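You operate a simulated robot arm through the tools that you are given. There is no shell and no other tool. Be economical: measure what you need, move in short steps, check, and stop when the job is done.

You are at the controls of a simulated two-armed robot. One attempt, no reset.

TASK
Mount the 6000 rpm wheel and spin-test it at that speed.
Fine: it lies beside the spin machine; nut tight first; one run; wait till it stops; leave the cover shut. Where these are worked on the way, their far stop is far enough and under half their travel is too little: grey cover.

Only the result counts: the job must be done as asked and must still hold three seconds after the hand-in. Knocking over, shifting, dropping, spilling or breaking anything else fails it. Lids that push on must go on centred and level and be pressed home; caps that screw on are set level and turned clockwise until they are tight.

THE ROBOT
Two 7-joint arms with two-finger parallel grippers on one trunk that stands fixed in place. Base frame: the origin is at the foot of the trunk, x ahead of it, y to its left, z up; the work surface is at about z = 870. Readings come in mm, degrees, newtons and seconds.
The left shoulder is at [70, 163, 1320], the right one opposite. With the tool pointing down near the work surface each hand reaches from about 340 to 860 mm from the base axis, measured 20 degrees to its own side. Payload 3.43 kg a hand.
The tool frame of a hand sits at the grasp point between the pads (the TCP): z along the fingers, y along the line on which they close. The tips reach 34 mm beyond it. Largest opening 128 mm; finger width 24, thickness 12; the body of the gripper, 48 by 130 mm, starts 96 mm behind the TCP.
Orientation is that of the tool frame in the base frame, as a unit quaternion [x, y, z, w]. With the fingers straight down and closing along the base's y, the tool's x points along the base's -x, its y along +y and its z along -z.

THE INTERFACE
- The arms move only by the tool arm_command. It takes "left_deltas", "right_deltas" or both (then of equal length, played together; a hand with none holds still); each is a list of rows, each a list of 7 numbers: the turn, a rotation vector about the tool's x, y, z in degrees, then the shift along the tool's x, y, z in mm, then the gripper command, from -1 (fully open) to 1 (shut), values between in proportion. In form: [[wx, wy, wz, dx, dy, dz, gripper], ...]. A call has 1 to 8 rows; each row is the pose to reach, as a shift and turn from the pose commanded when the call began, along the tool's axes at that moment. Rows are played at 5 a second. More than 50 mm and 8.6 degrees between two rows, or a gripper value outside its range, and nothing of the call is played. A pose out of reach is approached as far as the arm can. The call stops where the force on the tool passes 40 N (or 10 N more than at its start, if that is more) or the arm is blocked; 0.2 s more then pass. The fingers move at their own pace (about 153 mm/s each) and stop on an object; they squeeze with about 37 N. The grip force told is the motor's: it shows also when the fingers shut on nothing. Time passes only in rows, and 0.2 s behind the last, so rows that repeat a pose let the fingers close. The reply holds the time, the measured pose of the TCP, the force on the tool along the base axes, the opening and the grip force, in the units named above and with some noise, with the torque about the TCP (base axes, N m) and any sound that the robot's microphone picked up, and new pictures: "pictures" is both (left out), scene, wrist or none (wrist: the cameras of the hands that moved).
- Cameras (640 x 400 px; columns grow to the right, rows downward): "scene" is now at [136.9, 48.1, 1537.4]; the picture's right is [0.52, -0.85, 0.00], its down [-0.51, -0.31, -0.80] and it looks along [0.69, 0.42, -0.59] (base axes); focal length 356 px, centre (320, 200). "left" rides on the left gripper at [76, 11, -160] in its tool frame; the picture's right is [-0.15, 0.99, 0.00], its down [-0.88, -0.13, -0.46] and it looks along [-0.45, -0.07, 0.89] (tool axes); focal length 234 px, centre (320, 200). "right" rides on the right gripper at [76, -11, -160] in its tool frame; the picture's right is [0.15, 0.99, 0.00], its down [-0.88, 0.13, -0.46] and it looks along [-0.45, 0.07, 0.89] (tool axes); focal length 234 px, centre (320, 200). There is no depth. A picture from a camera that has moved, and an enlarged one, comes with that camera's place and axes in the base frame and with its lens. The place of the scene camera against the robot may be out by one fixed shift of up to 25 mm in any direction.
- raise_lower(by): slides the trunk up (or, below 0, down) by that many mm; the arms and the scene camera ride with it, the base frame stays. It gives what a move gives, with no picture.
- aim_head(pan, tilt): turns the head with the scene camera to pan (to the left, within 86 degrees either way) and tilt (down, from -29 to 69), counted from straight ahead of the robot. It gives what a move gives, and a new picture of the scene camera.
- enlarge(camera, box): a new picture of the part [left, top, right, bottom] of that camera's present view, enlarged. The clock stands still meanwhile.
- finish_job(): hands the job in; it is judged then, once.

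Work in short steps. Places have to be worked out from the pictures, the camera data and where the tool is seen: move nearer, look again, correct. Check each grasp and each placing, and mend what went wrong. You have 120 turns and 200 pictures in all, those below and enlarged ones among them. Open the grippers and draw the arms clear of the work before you hand the job in, unless the task says otherwise; then end with one line.

The tools are called after "Emit:" as a command line: name --argument value ..., lists and objects as JSON in quotes. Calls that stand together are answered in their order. arm_command: Moves the arms, as the interface text tells. Its arguments: {"type":"object","properties":{"left_deltas":{"type":"array","items":{"type":"array","items":{"type":"number"}}},"right_deltas":{"type":"array","items":{"type":"array","items":{"type":"number"}}},"pictures":{"type":"string","enum":["both","scene","wrist","none"]}},"required":[]} The other tools are called the same way: raise_lower (by) slides the trunk up or down; aim_head (pan, tilt) turns the head that bears the scene camera; enlarge (camera, box) takes an enlarged picture of a part of a camera's view; finish_job () hands the job in.

At the start:

```text
time: 0.0
left_position: [356.7, 435.2, 1258.4]
left_orientation: [-0.001, 1.0, 0.0, 0.001]
left_wrist_force: [0.1, 0.7, 0.4]
left_torque: [0.01, 0.0, 0.0]
left_gripper_width: 127.8
left_grip_force: 0.0
right_position: [598.4, 47.3, 1221.9]
right_orientation: [-0.001, 1.0, 0.0, 0.0]
right_wrist_force: [0.1, 0.0, -0.5]
right_torque: [-0.01, 0.04, 0.01]
right_gripper_width: 127.9
right_grip_force: 0.1
trunk travel left (down, up): [-800.0, 140.0]
head pan, tilt: [31.4, 36.5]
```

scene: 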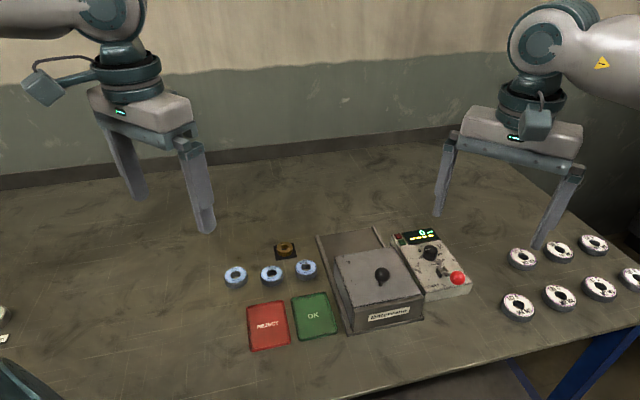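
right: 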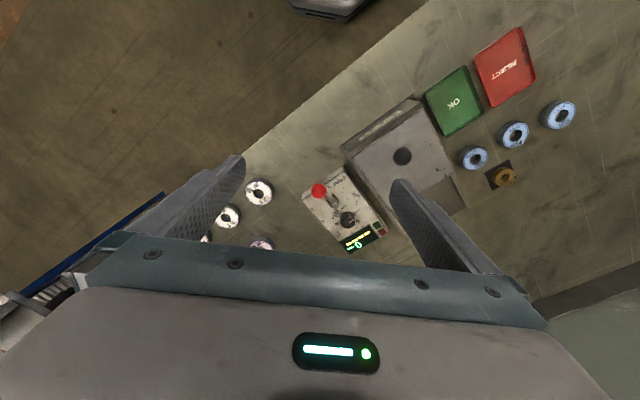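
left: 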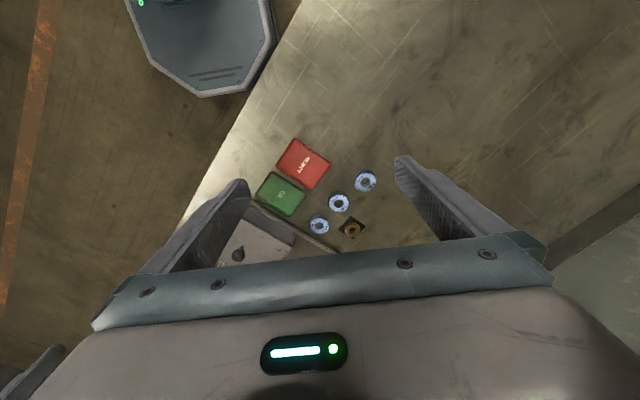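

The scene shows three blue wheels, a brass nut on a black mat, the machine with a grey cover, a control panel, and other white wheels to the right. I'll enlarge to read the markings.

Emit:
enlarge --camera "scene" --box '[210, 220, 350, 307]'

Emit:
enlarge --camera "scene" --box '[330, 220, 480, 314]'

Emit:
enlarge --camera "scene" --box '[490, 225, 640, 319]'

```text
4.57 times, centred on (280, 264) of scene
camera zoom: at [136.9, 48.1, 1537.4], right [0.52, -0.85, 0.0], down [-0.51, -0.31, -0.8], along [0.69, 0.42, -0.59], focal length 1630 px, centre (503, -90)
```

zoom: 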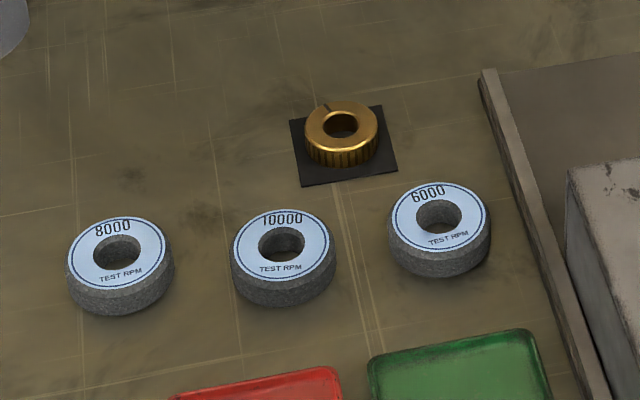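

```text
4.26 times, centred on (405, 267) of scene
camera zoom: at [136.9, 48.1, 1537.4], right [0.52, -0.85, 0.0], down [-0.51, -0.31, -0.8], along [0.69, 0.42, -0.59], focal length 1517 px, centre (-42, -85)
```

zoom: 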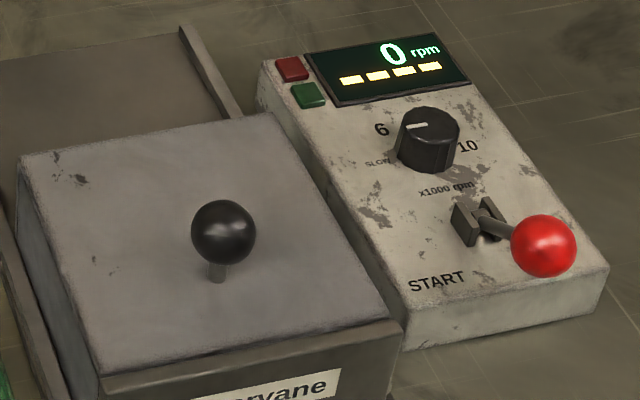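

```text
4.26 times, centred on (565, 272) of scene
camera zoom: at [136.9, 48.1, 1537.4], right [0.52, -0.85, 0.0], down [-0.51, -0.31, -0.8], along [0.69, 0.42, -0.59], focal length 1517 px, centre (-723, -106)
```

zoom: 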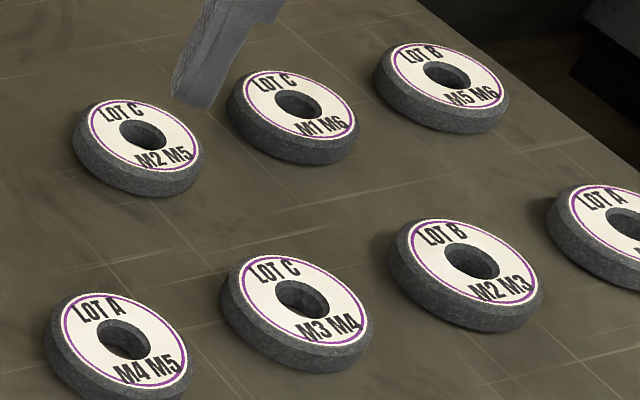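

The 6000 wheel is the one nearest the machine. Next I check the panel knob and lever from the right wrist camera.

Emit:
enlarge --camera "right" --box '[290, 80, 480, 260]'

Emit:
enlarge --camera "left" --box '[210, 130, 400, 270]'

```text
2.22 times, centred on (385, 170) of right
camera zoom: at [524.0, 36.0, 1382.4], right [-0.15, 0.99, 0.0], down [0.88, 0.13, 0.46], along [0.45, 0.07, -0.89], focal length 520 px, centre (176, 267)
```

zoom: 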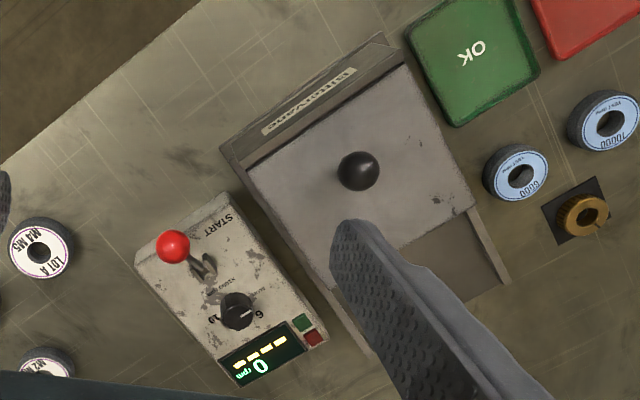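

```text
2.86 times, centred on (305, 200) of left
camera zoom: at [278.8, 446.6, 1417.6], right [0.15, 0.99, 0.0], down [0.88, -0.13, 0.46], along [0.45, -0.07, -0.89], focal length 669 px, centre (363, 200)
```

zoom: 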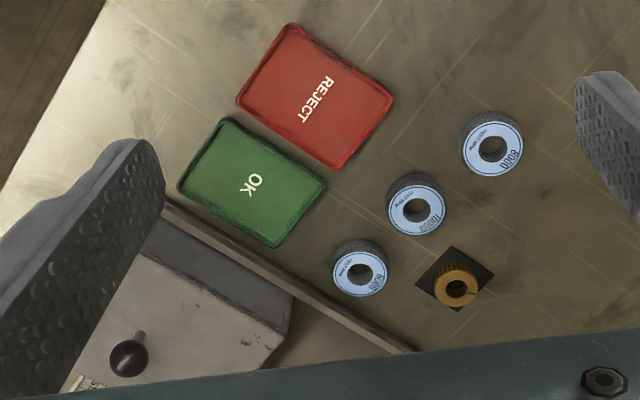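

Estimates: 6000 wheel (622,392), nut (653,474), cover ball (621,199,977), dial (788,139), lever ball (721,64,950). I'll move the right hand over the panel for a close look.

Emit:
arm_command --right_deltas '[[0, 0, 0, -26, 11, 36, -1], [0, 0, 0, -51, 22, 71, -1], [0, 0, 0, -77, 32, 107, -1], [0, 0, 0, -102, 43, 142, -1]]' --pictures "wrist"

```text
time: 1.0
left_position: [359.4, 435.4, 1256.5]
left_orientation: [0.0, 1.0, -0.001, 0.001]
left_wrist_force: [0.0, -0.4, 0.9]
left_torque: [-0.03, 0.03, 0.01]
left_gripper_width: 127.8
left_grip_force: 0.0
right_position: [704.2, 91.0, 1077.2]
right_orientation: [0.001, 1.0, 0.0, 0.001]
right_wrist_force: [0.6, 0.4, 0.2]
right_torque: [-0.02, 0.02, -0.03]
right_gripper_width: 128.1
right_grip_force: 0.1
trunk travel left (down, up): [-800.0, 140.0]
head pan, tilt: [31.4, 36.5]
camera right: at [628.2, 79.8, 1237.5], right [-0.14, 0.99, 0.0], down [0.88, 0.13, 0.46], along [0.45, 0.07, -0.89], focal length 234 px, centre (320, 200)
```

right: 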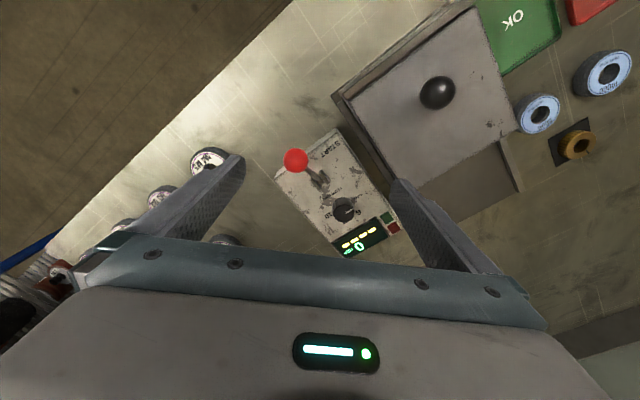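

Emit:
enlarge --camera "right" --box '[270, 130, 410, 260]'

Emit:
enlarge --camera "scene" --box '[385, 220, 475, 305]'

```text
3.08 times, centred on (340, 195) of right
camera zoom: at [628.2, 79.8, 1237.5], right [-0.14, 0.99, 0.0], down [0.88, 0.13, 0.46], along [0.45, 0.07, -0.89], focal length 720 px, centre (258, 215)
```

zoom: 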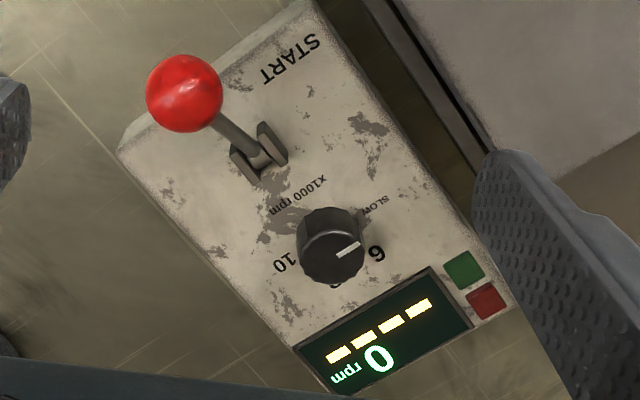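

```text
4.71 times, centred on (430, 262) of scene
camera zoom: at [138.5, 49.8, 1537.2], right [0.52, -0.85, 0.0], down [-0.51, -0.31, -0.8], along [0.69, 0.42, -0.6], focal length 1677 px, centre (-198, -94)
```

zoom: 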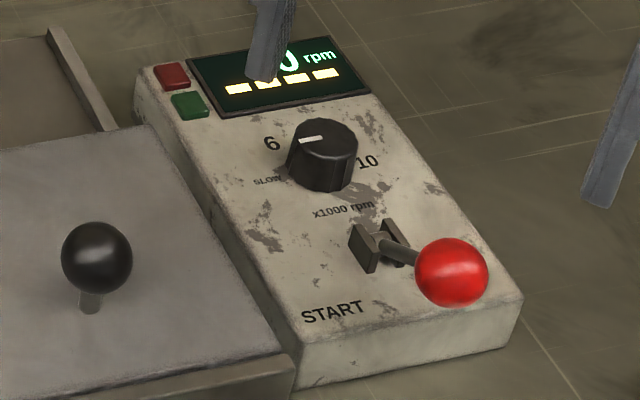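

I'll zoom in tighter on the dial to read the pointer and scale.

Emit:
enlarge --camera "right" --box '[320, 165, 370, 225]'

Emit:
enlarge --camera "scene" --box '[430, 240, 475, 285]'

```text
6.67 times, centred on (345, 195) of right
camera zoom: at [628.2, 79.8, 1237.5], right [-0.14, 0.99, 0.0], down [0.88, 0.13, 0.46], along [0.45, 0.07, -0.89], focal length 1561 px, centre (153, 233)
```

zoom: 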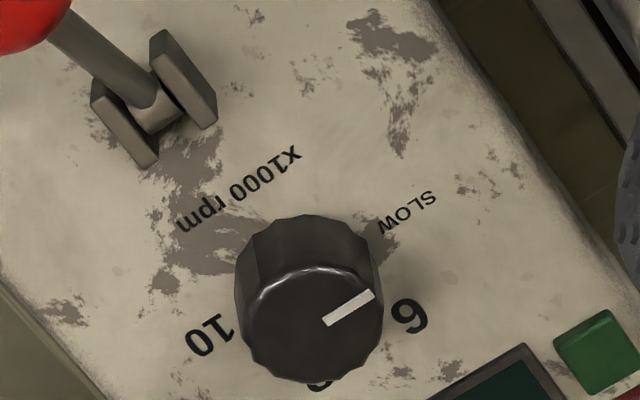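

```text
8.89 times, centred on (452, 262) of scene
camera zoom: at [138.5, 49.8, 1537.2], right [0.52, -0.85, 0.0], down [-0.51, -0.31, -0.8], along [0.69, 0.42, -0.6], focal length 3168 px, centre (-858, -356)
```

zoom: 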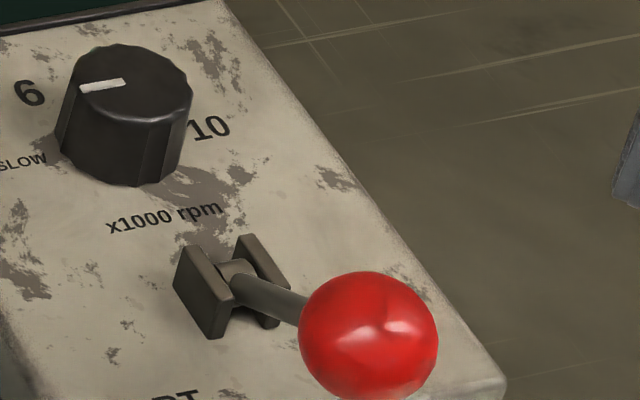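

Dial pointer is on SLOW; 6 is about 60° clockwise of it. The machine axis runs about 43° in the base frame. I'll bring the right hand above the cover's ball knob, turned so the fingers close along the slide.

Emit:
arm_command --right_deltas '[[0, 0, 7.8, 14, 18, 3, -1], [0, 0, 15.7, 28, 36, 6, -1], [0, 0, 23.5, 42, 54, 9, -1], [0, 0, 31.3, 55, 72, 12, -1], [0, 0, 39.2, 69, 90, 15, -1], [0, 0, 47, 83, 107.5, 17, -1]]' --pictures "both"

```text
time: 2.4
left_position: [355.1, 435.3, 1259.0]
left_orientation: [-0.001, 1.0, -0.001, 0.001]
left_wrist_force: [0.5, -0.3, -0.5]
left_torque: [-0.02, -0.05, 0.02]
left_gripper_width: 127.8
left_grip_force: 0.1
right_position: [618.7, 198.2, 1063.5]
right_orientation: [0.4, 0.917, 0.001, 0.0]
right_wrist_force: [0.3, -0.3, 1.4]
right_torque: [0.04, -0.04, -0.03]
right_gripper_width: 127.9
right_grip_force: 0.1
trunk travel left (down, up): [-800.0, 140.0]
head pan, tilt: [31.4, 36.5]
camera scene: at [136.2, 48.9, 1537.4], right [0.52, -0.85, 0.0], down [-0.51, -0.31, -0.8], along [0.69, 0.42, -0.59], focal length 356 px, centre (320, 200)
camera right: at [558.8, 246.6, 1222.0], right [0.63, 0.78, 0.0], down [0.69, -0.56, 0.46], along [0.36, -0.28, -0.89], focal length 234 px, centre (320, 200)
```

scene: 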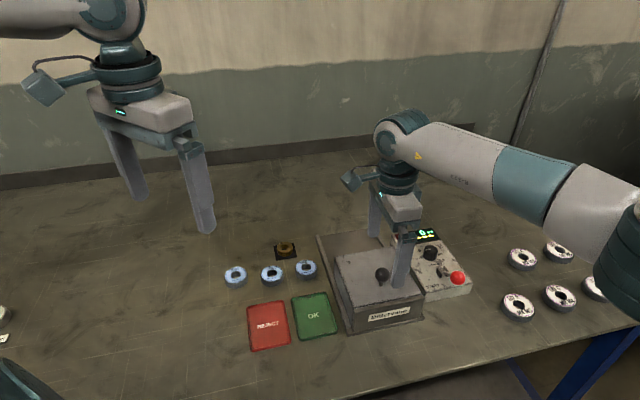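
right: 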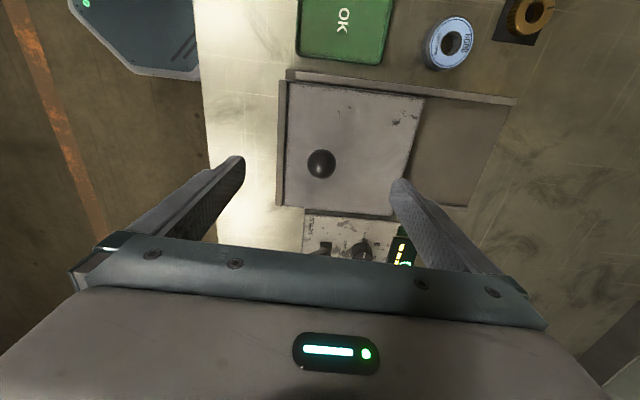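

Ball refined at (623,199,977) — aligned. Lowering with fingers open and closing on the ball.

Emit:
arm_command --right_deltas '[[0, 0, 0, -3, 3.7, 40, -1], [0, 0, 0, -3, 3.7, 78, -1], [0, 0, 0, -3, 3.7, 78, 1], [0, 0, 0, -3, 3.7, 78, 1], [0, 0, 0, -3, 3.7, 78, 1]]' --pictures "wrist"

```text
time: 3.6
left_position: [356.8, 433.8, 1259.3]
left_orientation: [-0.001, 1.0, 0.0, 0.001]
left_wrist_force: [-0.4, -0.2, 0.2]
left_torque: [-0.04, -0.02, 0.02]
left_gripper_width: 127.9
left_grip_force: 0.1
right_position: [624.3, 197.9, 985.7]
right_orientation: [0.399, 0.917, 0.0, 0.0]
right_wrist_force: [-1.6, -0.8, -0.2]
right_torque: [-0.15, -0.22, -0.06]
right_gripper_width: 31.4
right_grip_force: 44.8
trunk travel left (down, up): [-800.0, 140.0]
head pan, tilt: [31.4, 36.5]
camera right: at [564.4, 245.4, 1145.5], right [0.62, 0.78, 0.0], down [0.7, -0.56, 0.46], along [0.36, -0.28, -0.89], focal length 234 px, centre (320, 200)
```

right: 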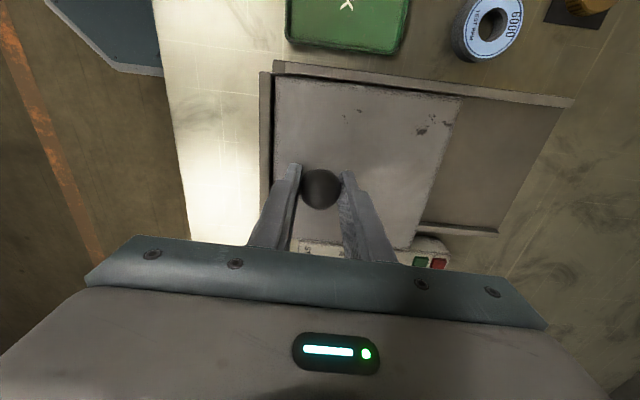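

Ball is gripped. Sliding gently along +tool y (away from the front).

Emit:
arm_command --right_deltas '[[0, 0, 0, 0, 10, 0, 1], [0, 0, 0, 0, 20, 0, 1], [0, 0, 0, 0, 30, 0, 1], [0, 0, 0, 0, 40, 0, 1]]' --pictures "both"

```text
time: 4.6
left_position: [357.4, 434.0, 1257.4]
left_orientation: [0.0, 1.0, 0.0, 0.001]
left_wrist_force: [0.2, -0.3, -0.9]
left_torque: [-0.02, 0.0, 0.03]
left_gripper_width: 128.1
left_grip_force: 0.0
right_position: [651.7, 225.5, 985.8]
right_orientation: [0.4, 0.916, 0.001, 0.001]
right_wrist_force: [1.3, 1.4, 3.5]
right_torque: [-0.03, 0.34, 0.09]
right_gripper_width: 31.5
right_grip_force: 45.4
trunk travel left (down, up): [-800.0, 140.0]
head pan, tilt: [31.4, 36.5]
camera scene: at [136.5, 48.6, 1537.5], right [0.52, -0.85, 0.0], down [-0.51, -0.31, -0.8], along [0.69, 0.42, -0.59], focal length 356 px, centre (320, 200)
camera right: at [592.9, 273.7, 1145.5], right [0.62, 0.78, 0.0], down [0.69, -0.56, 0.46], along [0.36, -0.28, -0.89], focal length 234 px, centre (320, 200)
```

scene: 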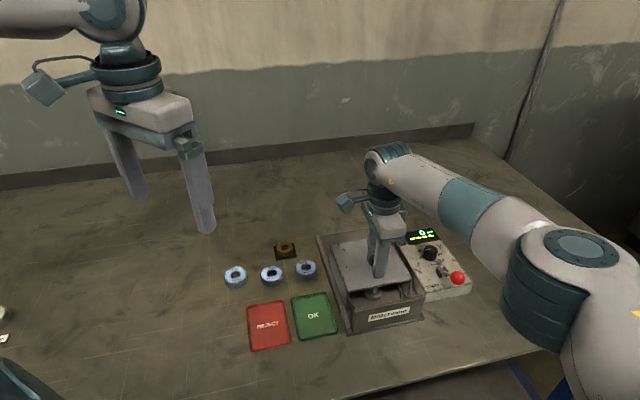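
right: 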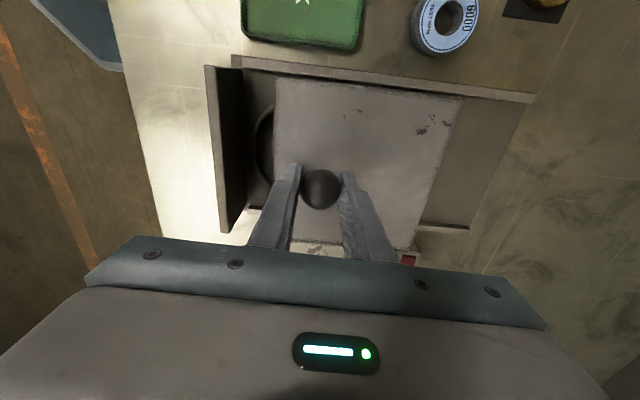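

It slides freely and exposes the spindle well. Continuing to the far stop.

Emit:
arm_command --right_deltas '[[0, 0, 0, 0, 15, 0, 1], [0, 0, 0, 0, 30, 0, 1], [0, 0, 0, 0, 45, 0, 1], [0, 0, 0, 0, 60, 0, 1], [0, 0, 0, 0, 72, 0, 1], [0, 0, 0, 0, 84, 0, 1], [0, 0, 0, 0, 94, 0, 1], [0, 0, 0, 0, 104, 0, 1]]' --pictures "both"

```text
time: 6.4
left_position: [356.4, 434.8, 1258.7]
left_orientation: [-0.001, 1.0, 0.0, 0.001]
left_wrist_force: [-0.2, -0.3, -0.3]
left_torque: [-0.02, 0.02, 0.01]
left_gripper_width: 127.9
left_grip_force: 0.1
right_position: [652.3, 226.2, 985.9]
right_orientation: [0.399, 0.917, 0.0, 0.0]
right_wrist_force: [1.3, 1.6, 7.9]
right_torque: [0.04, 0.03, 0.0]
right_gripper_width: 31.5
right_grip_force: 44.4
right hand out of reach, approached as far as the arm can: row 1, 2, 3, 4, 5, 6, 7, 8
trunk travel left (down, up): [-800.0, 140.0]
head pan, tilt: [31.4, 36.5]
camera scene: at [136.0, 47.9, 1537.5], right [0.52, -0.85, 0.0], down [-0.51, -0.31, -0.8], along [0.69, 0.42, -0.59], focal length 356 px, centre (320, 200)
camera right: at [592.2, 273.2, 1145.5], right [0.62, 0.78, 0.0], down [0.69, -0.56, 0.46], along [0.36, -0.28, -0.89], focal length 234 px, centre (320, 200)
```

scene: 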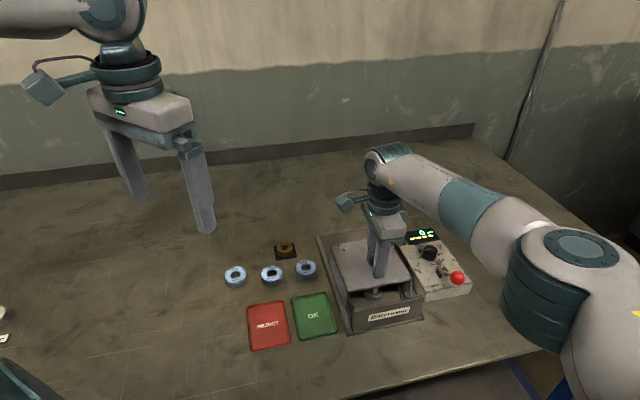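
right: 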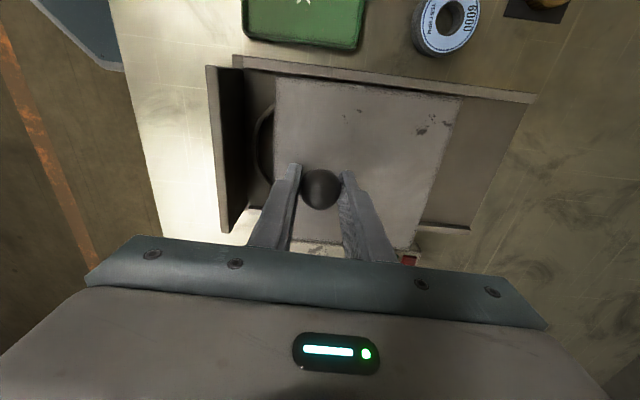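

The right arm can't reach further across. I'll release the ball, back the right hand off, and let the left hand do the cover.

Emit:
arm_command --right_deltas '[[0, 0, 0, 0, 0, 0, -0.3], [0, 0, 0, 0, 0, -5, -0.3], [0, 0, 0, 0, 0, -50, -0.3], [0, 0, 0, 0, 0, -95, -0.3], [0, 0, 0, -36, -34, -110, -0.3], [0, 0, 0, -70, -65, -120, -0.3], [0, 0, 0, -105, -97, -125, -0.3], [0, 0, 0, -140, -130, -130, -0.3]]' --pictures "none"

```text
refused: row 5 steps farther than a row can; nothing moved
```

Emit:
arm_command --right_deltas '[[0, 0, 0, 0, 0, 0, -0.3], [0, 0, 0, 0, 0, -5, -0.3], [0, 0, 0, 0, 0, -50, -0.3], [0, 0, 0, 0, 0, -95, -0.3], [0, 0, 0, -34, -32, -105, -0.3], [0, 0, 0, -68, -64, -115, -0.3], [0, 0, 0, -102, -96, -122, -0.3], [0, 0, 0, -136, -128, -130, -0.3]]' --pictures "none"

```text
time: 8.2
left_position: [355.6, 431.3, 1259.6]
left_orientation: [0.0, 1.0, 0.0, 0.001]
left_wrist_force: [0.0, -0.2, 0.0]
left_torque: [0.04, -0.02, -0.01]
left_gripper_width: 128.0
left_grip_force: 0.0
right_position: [653.8, 34.4, 1116.3]
right_orientation: [0.399, 0.917, 0.001, -0.001]
right_wrist_force: [0.1, 0.0, 0.4]
right_torque: [0.03, 0.0, 0.01]
right_gripper_width: 83.0
right_grip_force: 0.0
trunk travel left (down, up): [-800.0, 140.0]
head pan, tilt: [31.4, 36.5]
```

Now bringing the left hand over the ball, yawed the same way.

Emit:
arm_command --left_deltas '[[0, 0, 5.9, -35, -24, 19, -0.3], [0, 0, 11.8, -70, -48, 38, -0.3], [0, 0, 17.6, -106, -72, 57, -0.3], [0, 0, 23.5, -141, -96, 75, -0.3], [0, 0, 29.4, -176, -120, 94, -0.3], [0, 0, 35.3, -212, -144, 113, -0.3], [0, 0, 41.1, -247, -168, 132, -0.3], [0, 0, 47, -282, -192, 150, -0.3]]' --pictures "both"

```text
time: 10.0
left_position: [642.6, 243.6, 1106.1]
left_orientation: [0.398, 0.917, 0.0, -0.001]
left_wrist_force: [-0.4, 0.0, 0.2]
left_torque: [-0.01, 0.04, -0.02]
left_gripper_width: 83.3
left_grip_force: 0.1
right_position: [656.3, 35.9, 1115.8]
right_orientation: [0.399, 0.917, -0.001, -0.001]
right_wrist_force: [0.8, 0.7, -0.1]
right_torque: [-0.02, 0.03, 0.02]
right_gripper_width: 83.1
right_grip_force: 0.0
trunk travel left (down, up): [-800.0, 140.0]
head pan, tilt: [31.4, 36.5]
camera scene: at [140.3, 48.3, 1537.1], right [0.52, -0.85, 0.0], down [-0.51, -0.31, -0.8], along [0.68, 0.42, -0.6], focal length 356 px, centre (320, 200)
camera left: at [597.8, 306.6, 1265.5], right [0.82, 0.57, 0.0], down [0.51, -0.73, 0.46], along [0.26, -0.38, -0.89], focal length 234 px, centre (320, 200)
```

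scene: 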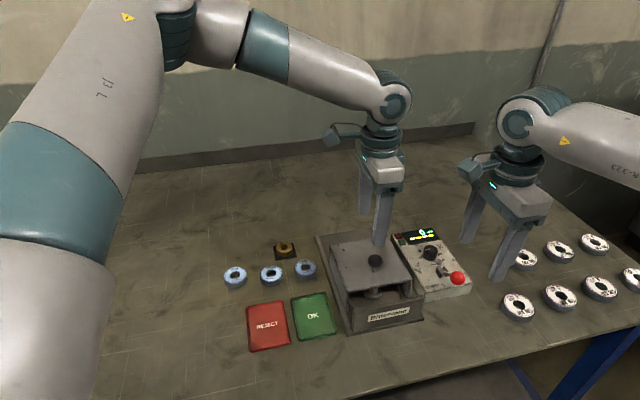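
left: 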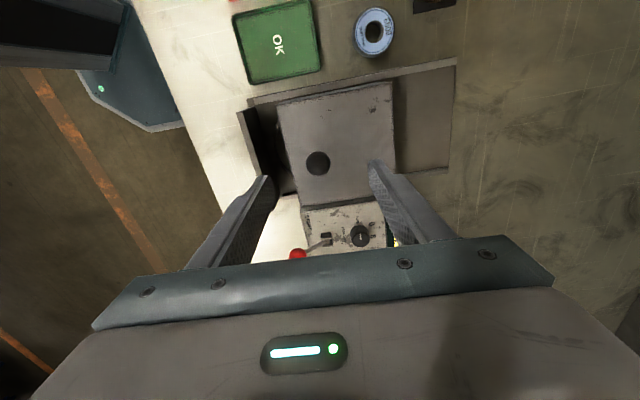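

Ball now at about (649,225). Lowering the left hand onto it and gripping.

Emit:
arm_command --left_deltas '[[0, 0, 0, -18, -7, 40, -0.3], [0, 0, 0, -18, -7, 80, -0.3], [0, 0, 0, -18, -7, 119, -0.3], [0, 0, 0, -18, -7, 119, 1], [0, 0, 0, -18, -7, 119, 1], [0, 0, 0, -18, -7, 119, 1]]' --pictures "none"

```text
time: 11.4
left_position: [615.8, 255.9, 1020.0]
left_orientation: [0.398, 0.917, 0.0, 0.001]
left_wrist_force: [0.5, 0.0, -0.7]
left_torque: [-0.01, 0.02, 0.01]
left_gripper_width: 0.0
left_grip_force: 33.0
left hand out of reach, approached as far as the arm can: row 1, 2, 3, 4, 5, 6
right_position: [652.5, 36.8, 1116.1]
right_orientation: [0.399, 0.917, 0.0, 0.0]
right_wrist_force: [-0.1, -0.5, 0.0]
right_torque: [-0.01, -0.02, -0.05]
right_gripper_width: 83.5
right_grip_force: 0.1
trunk travel left (down, up): [-800.0, 140.0]
head pan, tilt: [31.4, 36.5]
```

The left arm is at a joint limit in this yaw. I'll raise and rotate it 90° the other way (fingers closing across the slide).

Emit:
arm_command --left_deltas '[[0, 0, 0, 0, 0, -40, -0.3], [0, 0, -8, 0, 0, -60, -0.3], [0, 0, -16, 0, 0, -60, -0.3], [0, 0, -24, 0, 0, -60, -0.3], [0, 0, -32, 0, 0, -60, -0.3], [0, 0, -40, 0, 0, -60, -0.3], [0, 0, -48, 0, 0, -60, -0.3], [0, 0, -56, 0, 0, -60, -0.3]]' --pictures "none"

Emit:
arm_command --left_deltas '[[0, 0, -8, 0, 0, 0, -0.3], [0, 0, -16, 0, 0, 0, -0.3], [0, 0, -24, 0, 0, 0, -0.3], [0, 0, -32, 0, 0, 0, -0.3], [0, 0, -34, 0, 0, 0, -0.3]]' --pictures "wrist"

```text
time: 13.2
left_position: [612.8, 255.5, 1081.6]
left_orientation: [-0.08, 0.997, 0.0, 0.0]
left_wrist_force: [0.2, 0.2, -1.5]
left_torque: [0.0, 0.0, 0.01]
left_gripper_width: 83.5
left_grip_force: 0.0
right_position: [653.3, 37.4, 1116.4]
right_orientation: [0.399, 0.917, 0.0, 0.0]
right_wrist_force: [0.2, -0.2, -0.5]
right_torque: [0.02, -0.02, -0.01]
right_gripper_width: 83.2
right_grip_force: 0.0
trunk travel left (down, up): [-800.0, 140.0]
head pan, tilt: [31.4, 36.5]
```

```text
time: 14.4
left_position: [614.3, 255.0, 1082.6]
left_orientation: [-0.368, 0.93, 0.0, 0.0]
left_wrist_force: [-0.6, 0.0, -0.3]
left_torque: [-0.03, 0.02, 0.02]
left_gripper_width: 83.3
left_grip_force: 0.0
right_position: [655.3, 36.3, 1116.3]
right_orientation: [0.399, 0.917, -0.001, 0.0]
right_wrist_force: [1.3, -0.4, 0.3]
right_torque: [-0.03, 0.0, -0.01]
right_gripper_width: 83.1
right_grip_force: 0.1
trunk travel left (down, up): [-800.0, 140.0]
head pan, tilt: [31.4, 36.5]
camera left: at [549.0, 213.0, 1241.0], right [-0.57, 0.82, 0.0], down [0.73, 0.51, 0.46], along [0.37, 0.26, -0.89], focal length 234 px, centre (320, 200)
```

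left: 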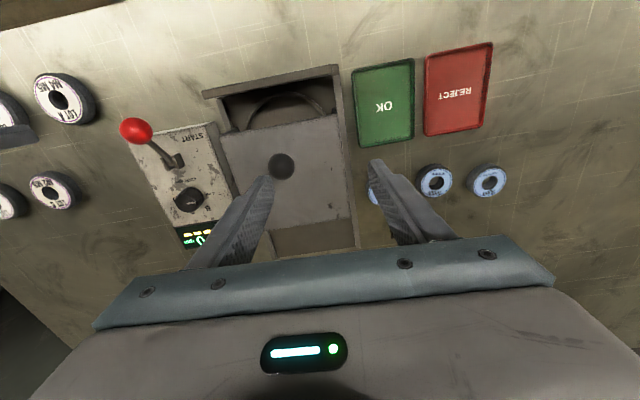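

Ball at (648,227). Aligning over it, then lowering and gripping.

Emit:
arm_command --left_deltas '[[0, 0, 0, -5, -43, 0, -0.3], [0, 0, 0, -5, -43, 48, -0.3], [0, 0, 0, -5, -43, 97, -0.3], [0, 0, 0, -5, -43, 97, 1], [0, 0, 0, -5, -43, 97, 1], [0, 0, 0, -5, -43, 97, 1]]' --pictures "wrist"

```text
time: 15.4
left_position: [623.1, 251.8, 1024.5]
left_orientation: [-0.367, 0.93, -0.009, 0.008]
left_wrist_force: [0.6, -0.5, -0.4]
left_torque: [0.0, 0.05, 0.0]
left_gripper_width: 0.0
left_grip_force: 24.9
left hand out of reach, approached as far as the arm can: row 1, 2, 3, 4
right_position: [654.5, 36.5, 1115.2]
right_orientation: [0.398, 0.917, 0.0, -0.001]
right_wrist_force: [0.9, 0.2, -0.3]
right_torque: [0.03, 0.04, 0.02]
right_gripper_width: 83.0
right_grip_force: 0.0
trunk travel left (down, up): [-800.0, 140.0]
head pan, tilt: [31.4, 36.5]
stopped in row 4 (left hand): the force on the tool passed its limit at 47 N (the readings are from after the stop); the commanded pose is now the measured one
camera left: at [555.0, 210.9, 1182.2], right [-0.57, 0.82, -0.02], down [0.72, 0.51, 0.47], along [0.39, 0.25, -0.89], focal length 234 px, centre (320, 200)
```

left: 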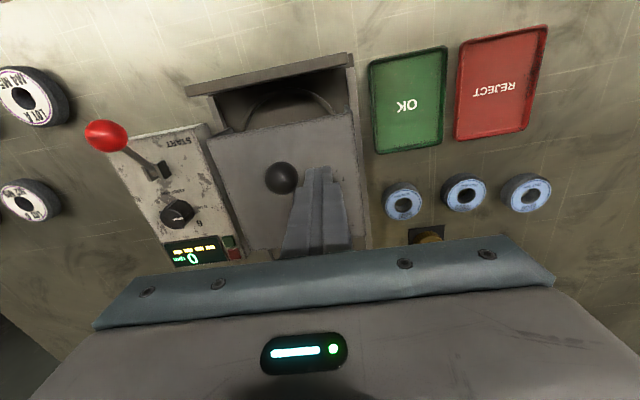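

Still short of reach in this yaw. I'll back up and test with a neutral yaw, which the arm may like better.

Emit:
arm_command --left_deltas '[[0, 0, 0, 0, 0, -40, -0.3], [0, 0, 8, 0, 0, -60, -0.3], [0, 0, 16, 0, 0, -60, -0.3], [0, 0, 24, 0, 0, -60, -0.3], [0, 0, 32, 0, 0, -60, -0.3], [0, 0, 40, 0, 0, -60, -0.3], [0, 0, 43, 0, 0, -60, -0.3]]' --right_deltas '[[0, 0, 0, 0, -40, -10, -0.3], [0, 0, 0, 0, -80, -20, -0.3], [0, 0, 0, 0, -120, -30, -0.3], [0, 0, 0, 0, -160, -30, -0.3], [0, 0, 0, 0, -200, -30, -0.3], [0, 0, 0, 0, -240, -30, -0.3], [0, 0, 0, 0, -240, -30, -0.3]]' --pictures "none"

```text
time: 17.0
left_position: [620.7, 252.4, 1085.8]
left_orientation: [0.002, 1.0, -0.007, 0.012]
left_wrist_force: [-0.1, -0.3, 0.3]
left_torque: [-0.05, -0.03, 0.0]
left_gripper_width: 83.2
left_grip_force: 0.1
right_position: [477.3, -127.6, 1147.3]
right_orientation: [0.399, 0.917, 0.0, 0.0]
right_wrist_force: [-0.2, 0.6, -0.1]
right_torque: [-0.02, 0.01, -0.03]
right_gripper_width: 83.3
right_grip_force: 0.2
trunk travel left (down, up): [-800.0, 140.0]
head pan, tilt: [31.4, 36.5]
```

Testing a small move toward the ball position with yaw 0 and the right arm out of the way.

Emit:
arm_command --left_deltas '[[0, 0, 0, -27, -25, 0, -0.3], [0, 0, 0, -27, -25, 26, -0.3]]' --pictures "none"

```text
time: 17.6
left_position: [640.7, 235.7, 1064.6]
left_orientation: [0.001, 1.0, -0.008, 0.013]
left_wrist_force: [0.3, 0.3, 0.3]
left_torque: [0.0, 0.0, -0.04]
left_gripper_width: 83.2
left_grip_force: 0.2
left hand out of reach, approached as far as the arm can: row 2
right_position: [477.0, -126.4, 1147.7]
right_orientation: [0.398, 0.917, 0.0, 0.0]
right_wrist_force: [0.0, 1.0, 0.4]
right_torque: [0.0, -0.03, 0.0]
right_gripper_width: 83.1
right_grip_force: 0.1
trunk travel left (down, up): [-800.0, 140.0]
head pan, tilt: [31.4, 36.5]
```

Lowering is what fails, so the arms are at full stretch from the shoulder height. I'll raise both hands and then lower the trunk.

Emit:
arm_command --left_deltas '[[0, 0, 0, 0, 0, -45, -0.3], [0, 0, 0, 0, 0, -90, -0.3], [0, 0, 0, 0, 0, -135, -0.3], [0, 0, 0, 0, 0, -160, -0.3]]' --right_deltas '[[0, 0, 0, 0, 0, -40, -0.3], [0, 0, 0, 0, 0, -80, -0.3], [0, 0, 0, 0, 0, -110, -0.3], [0, 0, 0, 0, 0, -110, -0.3]]' --pictures "none"

Emit:
raise_lower --by -160

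```text
time: 18.6
left_position: [635.8, 237.9, 1225.8]
left_orientation: [0.001, 1.0, -0.007, 0.012]
left_wrist_force: [0.6, 0.0, 0.8]
left_torque: [0.01, 0.02, 0.03]
left_gripper_width: 83.2
left_grip_force: 0.2
right_position: [479.3, -126.2, 1257.6]
right_orientation: [0.398, 0.917, 0.001, 0.0]
right_wrist_force: [0.9, 0.8, -0.5]
right_torque: [0.02, -0.01, 0.02]
right_gripper_width: 83.2
right_grip_force: 0.0
trunk travel left (down, up): [-800.0, 140.0]
head pan, tilt: [31.4, 36.5]
```

```text
time: 20.4
left_position: [634.7, 238.7, 1067.6]
left_orientation: [0.001, 1.0, -0.007, 0.012]
left_wrist_force: [0.8, -1.1, -0.5]
left_torque: [-0.05, -0.04, 0.0]
left_gripper_width: 83.2
left_grip_force: 0.0
right_position: [478.8, -125.2, 1097.6]
right_orientation: [0.399, 0.917, 0.0, 0.001]
right_wrist_force: [-1.0, 0.8, 0.6]
right_torque: [0.0, -0.01, 0.0]
right_gripper_width: 83.3
right_grip_force: 0.0
trunk travel left (down, up): [-640.0, 300.0]
head pan, tilt: [31.4, 36.5]
```

Trunk lowered. Removing the slight tilt, then yawing −43°.

Emit:
arm_command --left_deltas '[[-0.8, 1.4, 0, -13, -11, 0, -0.3]]' --pictures "none"

Emit:
arm_command --left_deltas '[[0, 0, -8, 0, 0, 0, -0.3], [0, 0, -16, 0, 0, 0, -0.3], [0, 0, -24, 0, 0, 0, -0.3], [0, 0, -32, 0, 0, 0, -0.3], [0, 0, -40, 0, 0, 0, -0.3], [0, 0, -43, 0, 0, 0, -0.3]]' --pictures "wrist"

```text
time: 20.8
left_position: [650.9, 226.7, 1064.8]
left_orientation: [0.001, 1.0, 0.0, -0.002]
left_wrist_force: [0.6, -1.1, 0.8]
left_torque: [0.02, 0.03, 0.0]
left_gripper_width: 83.2
left_grip_force: 0.1
right_position: [480.3, -125.6, 1095.7]
right_orientation: [0.399, 0.917, 0.0, -0.001]
right_wrist_force: [0.5, 0.4, 0.2]
right_torque: [0.0, 0.01, 0.0]
right_gripper_width: 83.2
right_grip_force: 0.0
trunk travel left (down, up): [-640.0, 300.0]
head pan, tilt: [31.4, 36.5]
```

```text
time: 22.2
left_position: [649.0, 227.0, 1066.9]
left_orientation: [-0.367, 0.93, 0.0, 0.0]
left_wrist_force: [-0.1, 1.5, -0.3]
left_torque: [0.0, 0.0, -0.02]
left_gripper_width: 83.3
left_grip_force: 0.2
right_position: [478.4, -126.0, 1098.0]
right_orientation: [0.399, 0.917, 0.0, 0.0]
right_wrist_force: [0.0, 0.3, -0.3]
right_torque: [0.03, 0.04, 0.01]
right_gripper_width: 83.1
right_grip_force: 0.1
trunk travel left (down, up): [-640.0, 300.0]
head pan, tilt: [31.4, 36.5]
camera left: at [584.6, 184.9, 1226.2], right [-0.57, 0.82, 0.0], down [0.73, 0.51, 0.46], along [0.37, 0.26, -0.89], focal length 234 px, centre (320, 200)
```

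left: 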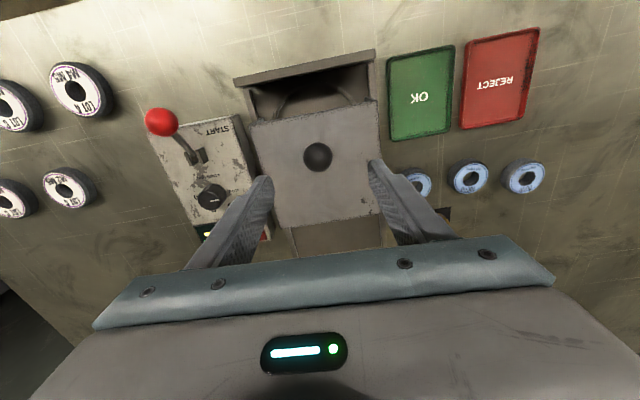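

Aligned within 3 mm. Lowering and gripping.

Emit:
arm_command --left_deltas '[[0, 0, 0, 3, 0, 40, -0.3], [0, 0, 0, 3, 0, 80, -0.3], [0, 0, 0, 3, 0, 80, 1], [0, 0, 0, 3, 0, 80, 1], [0, 0, 0, 3, 0, 80, 1]]' --pictures "none"

```text
time: 23.4
left_position: [649.2, 224.2, 985.9]
left_orientation: [-0.366, 0.931, 0.0, -0.001]
left_wrist_force: [4.6, -5.7, -6.4]
left_torque: [0.14, -0.65, 0.11]
left_gripper_width: 31.3
left_grip_force: 44.2
right_position: [480.2, -126.0, 1096.7]
right_orientation: [0.398, 0.917, 0.001, -0.001]
right_wrist_force: [0.5, 0.2, 0.1]
right_torque: [-0.01, 0.01, 0.0]
right_gripper_width: 83.1
right_grip_force: 0.1
trunk travel left (down, up): [-640.0, 300.0]
head pan, tilt: [31.4, 36.5]
```

Gripped (31 mm). Now sliding away along −tool x up to the far stop.

Emit:
arm_command --left_deltas '[[0, 0, 0, -15, 0, 0, 1], [0, 0, 0, -30, 0, 0, 1], [0, 0, 0, -45, 0, 0, 1], [0, 0, 0, -58, 0, 0, 1], [0, 0, 0, -70, 0, 0, 1], [0, 0, 0, -82, 0, 0, 1], [0, 0, 0, -94, 0, 0, 1], [0, 0, 0, -106, 0, 0, 1]]' --pictures "both"

```text
time: 25.2
left_position: [722.7, 297.8, 985.9]
left_orientation: [-0.364, 0.931, -0.002, 0.0]
left_wrist_force: [28.4, -25.9, -13.8]
left_torque: [-0.21, 0.23, -0.16]
left_gripper_width: 31.3
left_grip_force: 45.2
left hand out of reach, approached as far as the arm can: row 6, 7, 8
right_position: [485.8, -127.7, 1094.2]
right_orientation: [0.399, 0.917, 0.0, -0.003]
right_wrist_force: [-0.4, 0.3, 0.4]
right_torque: [-0.02, 0.01, -0.03]
right_gripper_width: 83.2
right_grip_force: 0.1
trunk travel left (down, up): [-640.0, 300.0]
head pan, tilt: [31.4, 36.5]
camera scene: at [144.3, 44.3, 1376.6], right [0.52, -0.85, 0.0], down [-0.51, -0.31, -0.8], along [0.68, 0.42, -0.6], focal length 356 px, centre (320, 200)
camera left: at [656.6, 255.8, 1145.6], right [-0.56, 0.83, 0.0], down [0.73, 0.5, 0.46], along [0.38, 0.25, -0.89], focal length 234 px, centre (320, 200)
```

scene: 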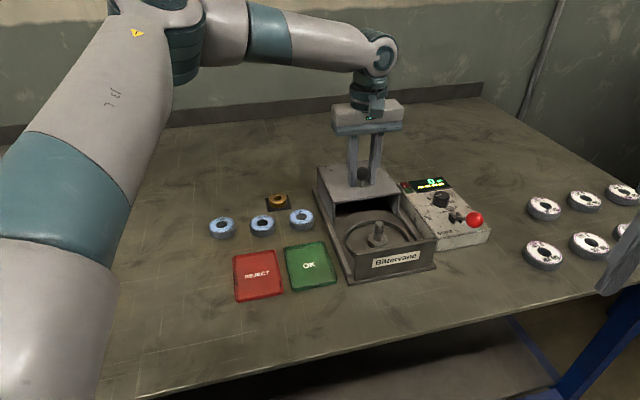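
left: 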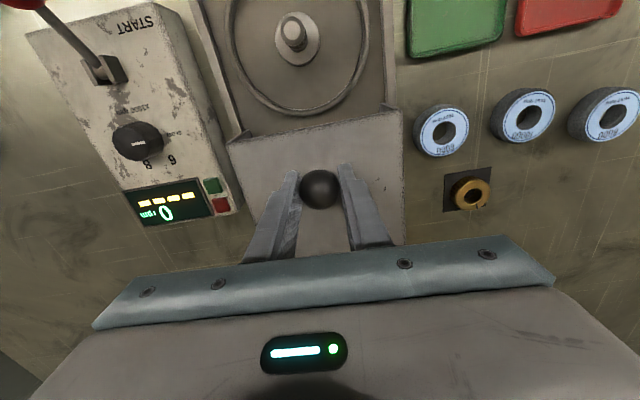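

The cover has reached about 140 mm of travel (hand force rising) and the spindle is fully exposed. Release, raise, and move back over the spindle to measure it.

Emit:
arm_command --left_deltas '[[0, 0, 0, 0, 0, 0, -0.3], [0, 0, 0, 0, 0, 0, -0.3], [0, 0, 0, 0, 0, -45, -0.3], [0, 0, 0, 0, 0, -90, -0.3], [0, 0, 0, 40, 0, -110, -0.3], [0, 0, 0, 80, 0, -115, -0.3], [0, 0, 0, 110, 0, -115, -0.3]]' --pictures "both"

```text
time: 26.8
left_position: [633.3, 226.6, 1105.2]
left_orientation: [-0.366, 0.931, 0.0, -0.001]
left_wrist_force: [-0.2, 0.4, 0.0]
left_torque: [0.03, 0.0, -0.01]
left_gripper_width: 83.4
left_grip_force: 0.1
right_position: [479.5, -125.4, 1097.2]
right_orientation: [0.399, 0.917, 0.001, 0.0]
right_wrist_force: [0.1, 0.4, -0.1]
right_torque: [0.01, -0.04, -0.01]
right_gripper_width: 83.1
right_grip_force: 0.1
trunk travel left (down, up): [-640.0, 300.0]
head pan, tilt: [31.4, 36.5]
camera scene: at [136.8, 47.4, 1377.4], right [0.52, -0.85, 0.0], down [-0.51, -0.31, -0.8], along [0.69, 0.42, -0.59], focal length 356 px, centre (320, 200)
camera left: at [568.9, 183.2, 1263.3], right [-0.57, 0.82, 0.0], down [0.73, 0.5, 0.45], along [0.37, 0.26, -0.89], focal length 234 px, centre (320, 200)
```

scene: 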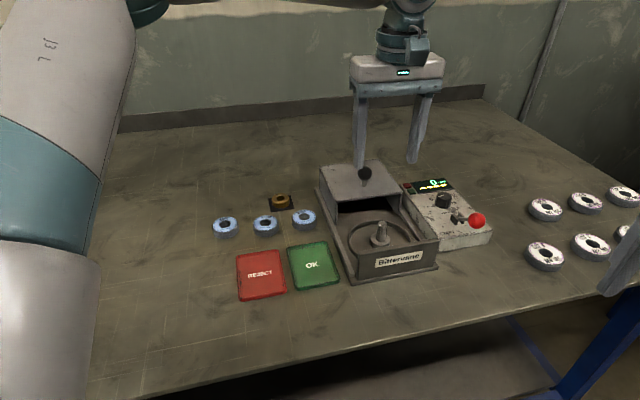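
left: 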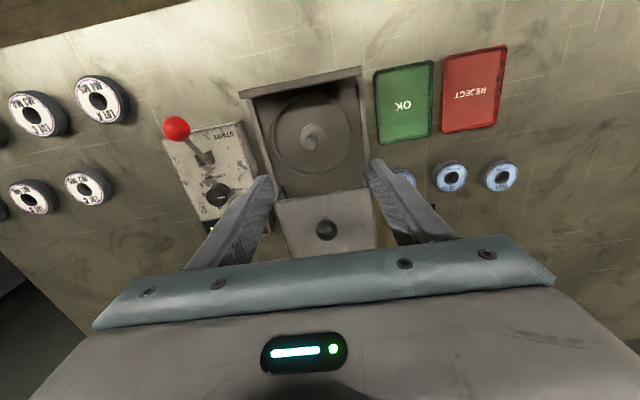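

Zooming on the spindle from both cameras for triangulation.

Emit:
enlarge --camera "left" --box '[230, 60, 390, 260]'

Emit:
enlarge --camera "scene" --box '[310, 150, 450, 290]'

```text
2.00 times, centred on (310, 160) of left
camera zoom: at [568.9, 183.2, 1263.3], right [-0.57, 0.82, 0.0], down [0.73, 0.5, 0.45], along [0.37, 0.26, -0.89], focal length 468 px, centre (340, 280)
```

zoom: 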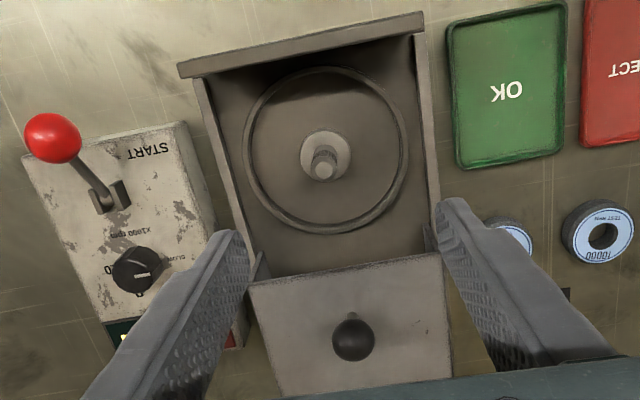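

```text
2.86 times, centred on (380, 220) of scene
camera zoom: at [136.8, 47.4, 1377.4], right [0.52, -0.85, 0.0], down [-0.51, -0.31, -0.8], along [0.69, 0.42, -0.59], focal length 1018 px, centre (149, 143)
```

zoom: 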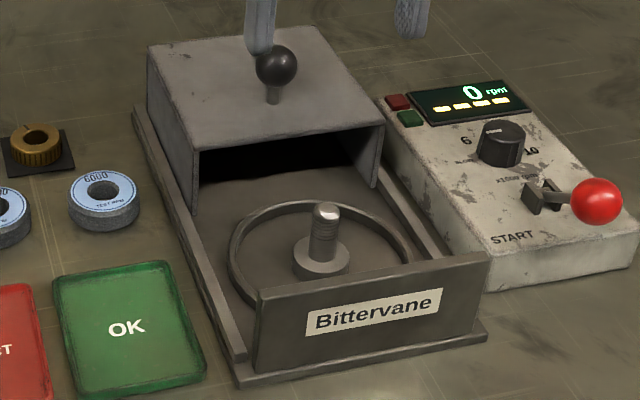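

Spindle top is at about (645.5,219.5,925). The cover is well open. Moving the left hand over the 6000 wheel for a precise look.

Emit:
arm_command --left_deltas '[[0, 0, 0, -21, 26, 0, -0.1], [0, 0, 0, -42, 51, 10, -0.1], [0, 0, 0, -63, 77, 35, -0.1], [0, 0, 0, -84, 103, 65, -0.1], [0, 0, 0, -104, 128, 95, -0.1]]' --pictures "wrist"

```text
time: 28.0
left_position: [622.7, 395.2, 1009.1]
left_orientation: [-0.365, 0.931, 0.0, -0.001]
left_wrist_force: [0.0, 0.2, 0.0]
left_torque: [-0.02, 0.04, -0.04]
left_gripper_width: 70.7
left_grip_force: 0.1
right_position: [480.8, -124.1, 1096.9]
right_orientation: [0.399, 0.917, 0.0, 0.0]
right_wrist_force: [0.5, 0.9, -0.4]
right_torque: [-0.04, 0.0, 0.0]
right_gripper_width: 83.0
right_grip_force: 0.0
trunk travel left (down, up): [-640.0, 300.0]
head pan, tilt: [31.4, 36.5]
camera left: at [557.0, 352.7, 1168.6], right [-0.57, 0.82, 0.0], down [0.73, 0.5, 0.45], along [0.38, 0.26, -0.89], focal length 234 px, centre (320, 200)
```

left: 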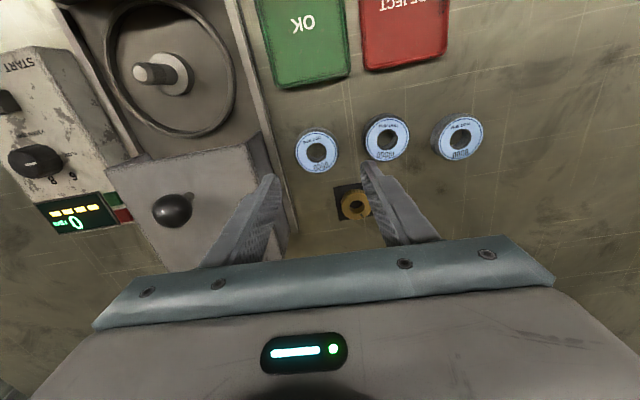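

Wheel needs about −5 mm in tool y. I descend to just above the wheel and check the finger clearance.

Emit:
arm_command --left_deltas '[[0, 0, 0, 0, -4.5, 40, -0.1], [0, 0, 0, 0, -4.5, 74, -0.1]]' --pictures "none"

Emit:
enlarge --camera "left" --box '[240, 90, 410, 250]'

Emit:
enlarge --camera "scene" --box '[240, 150, 370, 250]'

```text
time: 28.6
left_position: [624.9, 389.1, 936.4]
left_orientation: [-0.366, 0.931, 0.0, -0.002]
left_wrist_force: [0.2, -0.6, 0.0]
left_torque: [0.0, 0.01, 0.0]
left_gripper_width: 70.3
left_grip_force: 0.1
right_position: [479.3, -125.0, 1096.7]
right_orientation: [0.399, 0.917, 0.0, 0.0]
right_wrist_force: [-0.9, 0.7, 0.3]
right_torque: [-0.02, 0.03, 0.02]
right_gripper_width: 83.3
right_grip_force: 0.0
trunk travel left (down, up): [-640.0, 300.0]
head pan, tilt: [31.4, 36.5]
```

```text
2.50 times, centred on (325, 170) of left
camera zoom: at [560.3, 347.2, 1094.6], right [-0.57, 0.82, 0.0], down [0.73, 0.5, 0.46], along [0.38, 0.26, -0.89], focal length 585 px, centre (308, 275)
```

zoom: 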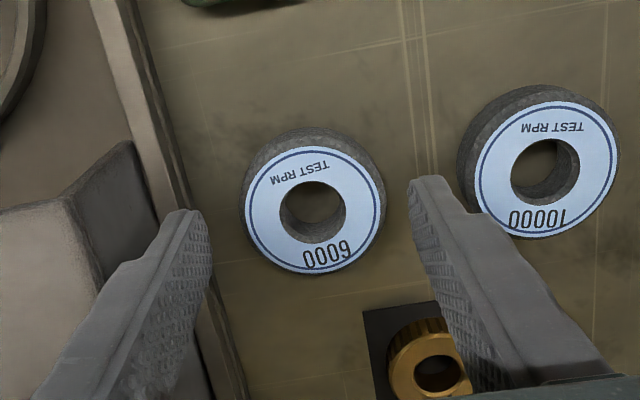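

```text
4.00 times, centred on (305, 200) of scene
camera zoom: at [137.5, 48.6, 1377.3], right [0.52, -0.85, 0.0], down [-0.51, -0.31, -0.8], along [0.69, 0.42, -0.59], focal length 1426 px, centre (380, 200)
```

zoom: 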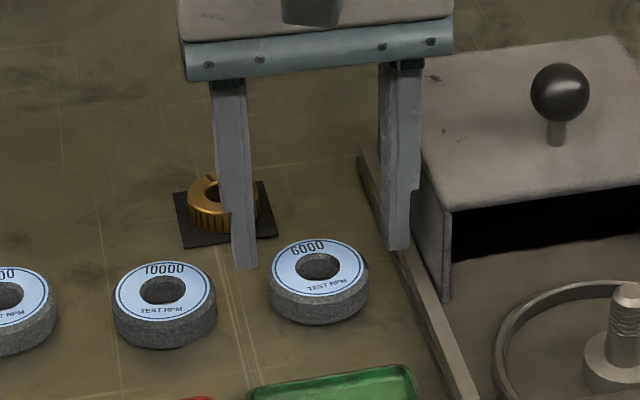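

Fingers straddle the wheel cleanly. Small correction, lower, and grip.

Emit:
arm_command --left_deltas '[[0, 0, 0, -2.5, 1.5, 0, -0.1], [0, 0, 0, -2.5, 1.5, 27, -0.1], [0, 0, 0, -2.5, 1.5, 27, 1], [0, 0, 0, -2.5, 1.5, 27, 1], [0, 0, 0, -2.5, 1.5, 27, 1]]' --pictures "none"

Emit:
enlarge --camera "left" --box '[240, 90, 410, 250]'

```text
time: 29.8
left_position: [626.3, 392.5, 908.6]
left_orientation: [-0.366, 0.931, -0.001, -0.001]
left_wrist_force: [-0.2, -0.1, -0.1]
left_torque: [-0.01, 0.01, 0.0]
left_gripper_width: 54.9
left_grip_force: 37.4
right_position: [479.8, -125.0, 1096.2]
right_orientation: [0.399, 0.917, 0.0, -0.001]
right_wrist_force: [-0.6, 0.1, 1.0]
right_torque: [-0.01, -0.01, -0.04]
right_gripper_width: 83.2
right_grip_force: 0.1
trunk travel left (down, up): [-640.0, 300.0]
head pan, tilt: [31.4, 36.5]
```

```text
2.50 times, centred on (325, 170) of left
camera zoom: at [560.8, 348.6, 1068.6], right [-0.57, 0.82, 0.0], down [0.73, 0.5, 0.45], along [0.37, 0.26, -0.89], focal length 585 px, centre (308, 275)
```

zoom: 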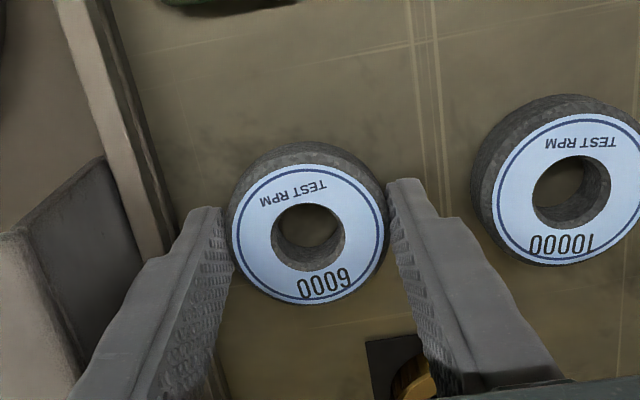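

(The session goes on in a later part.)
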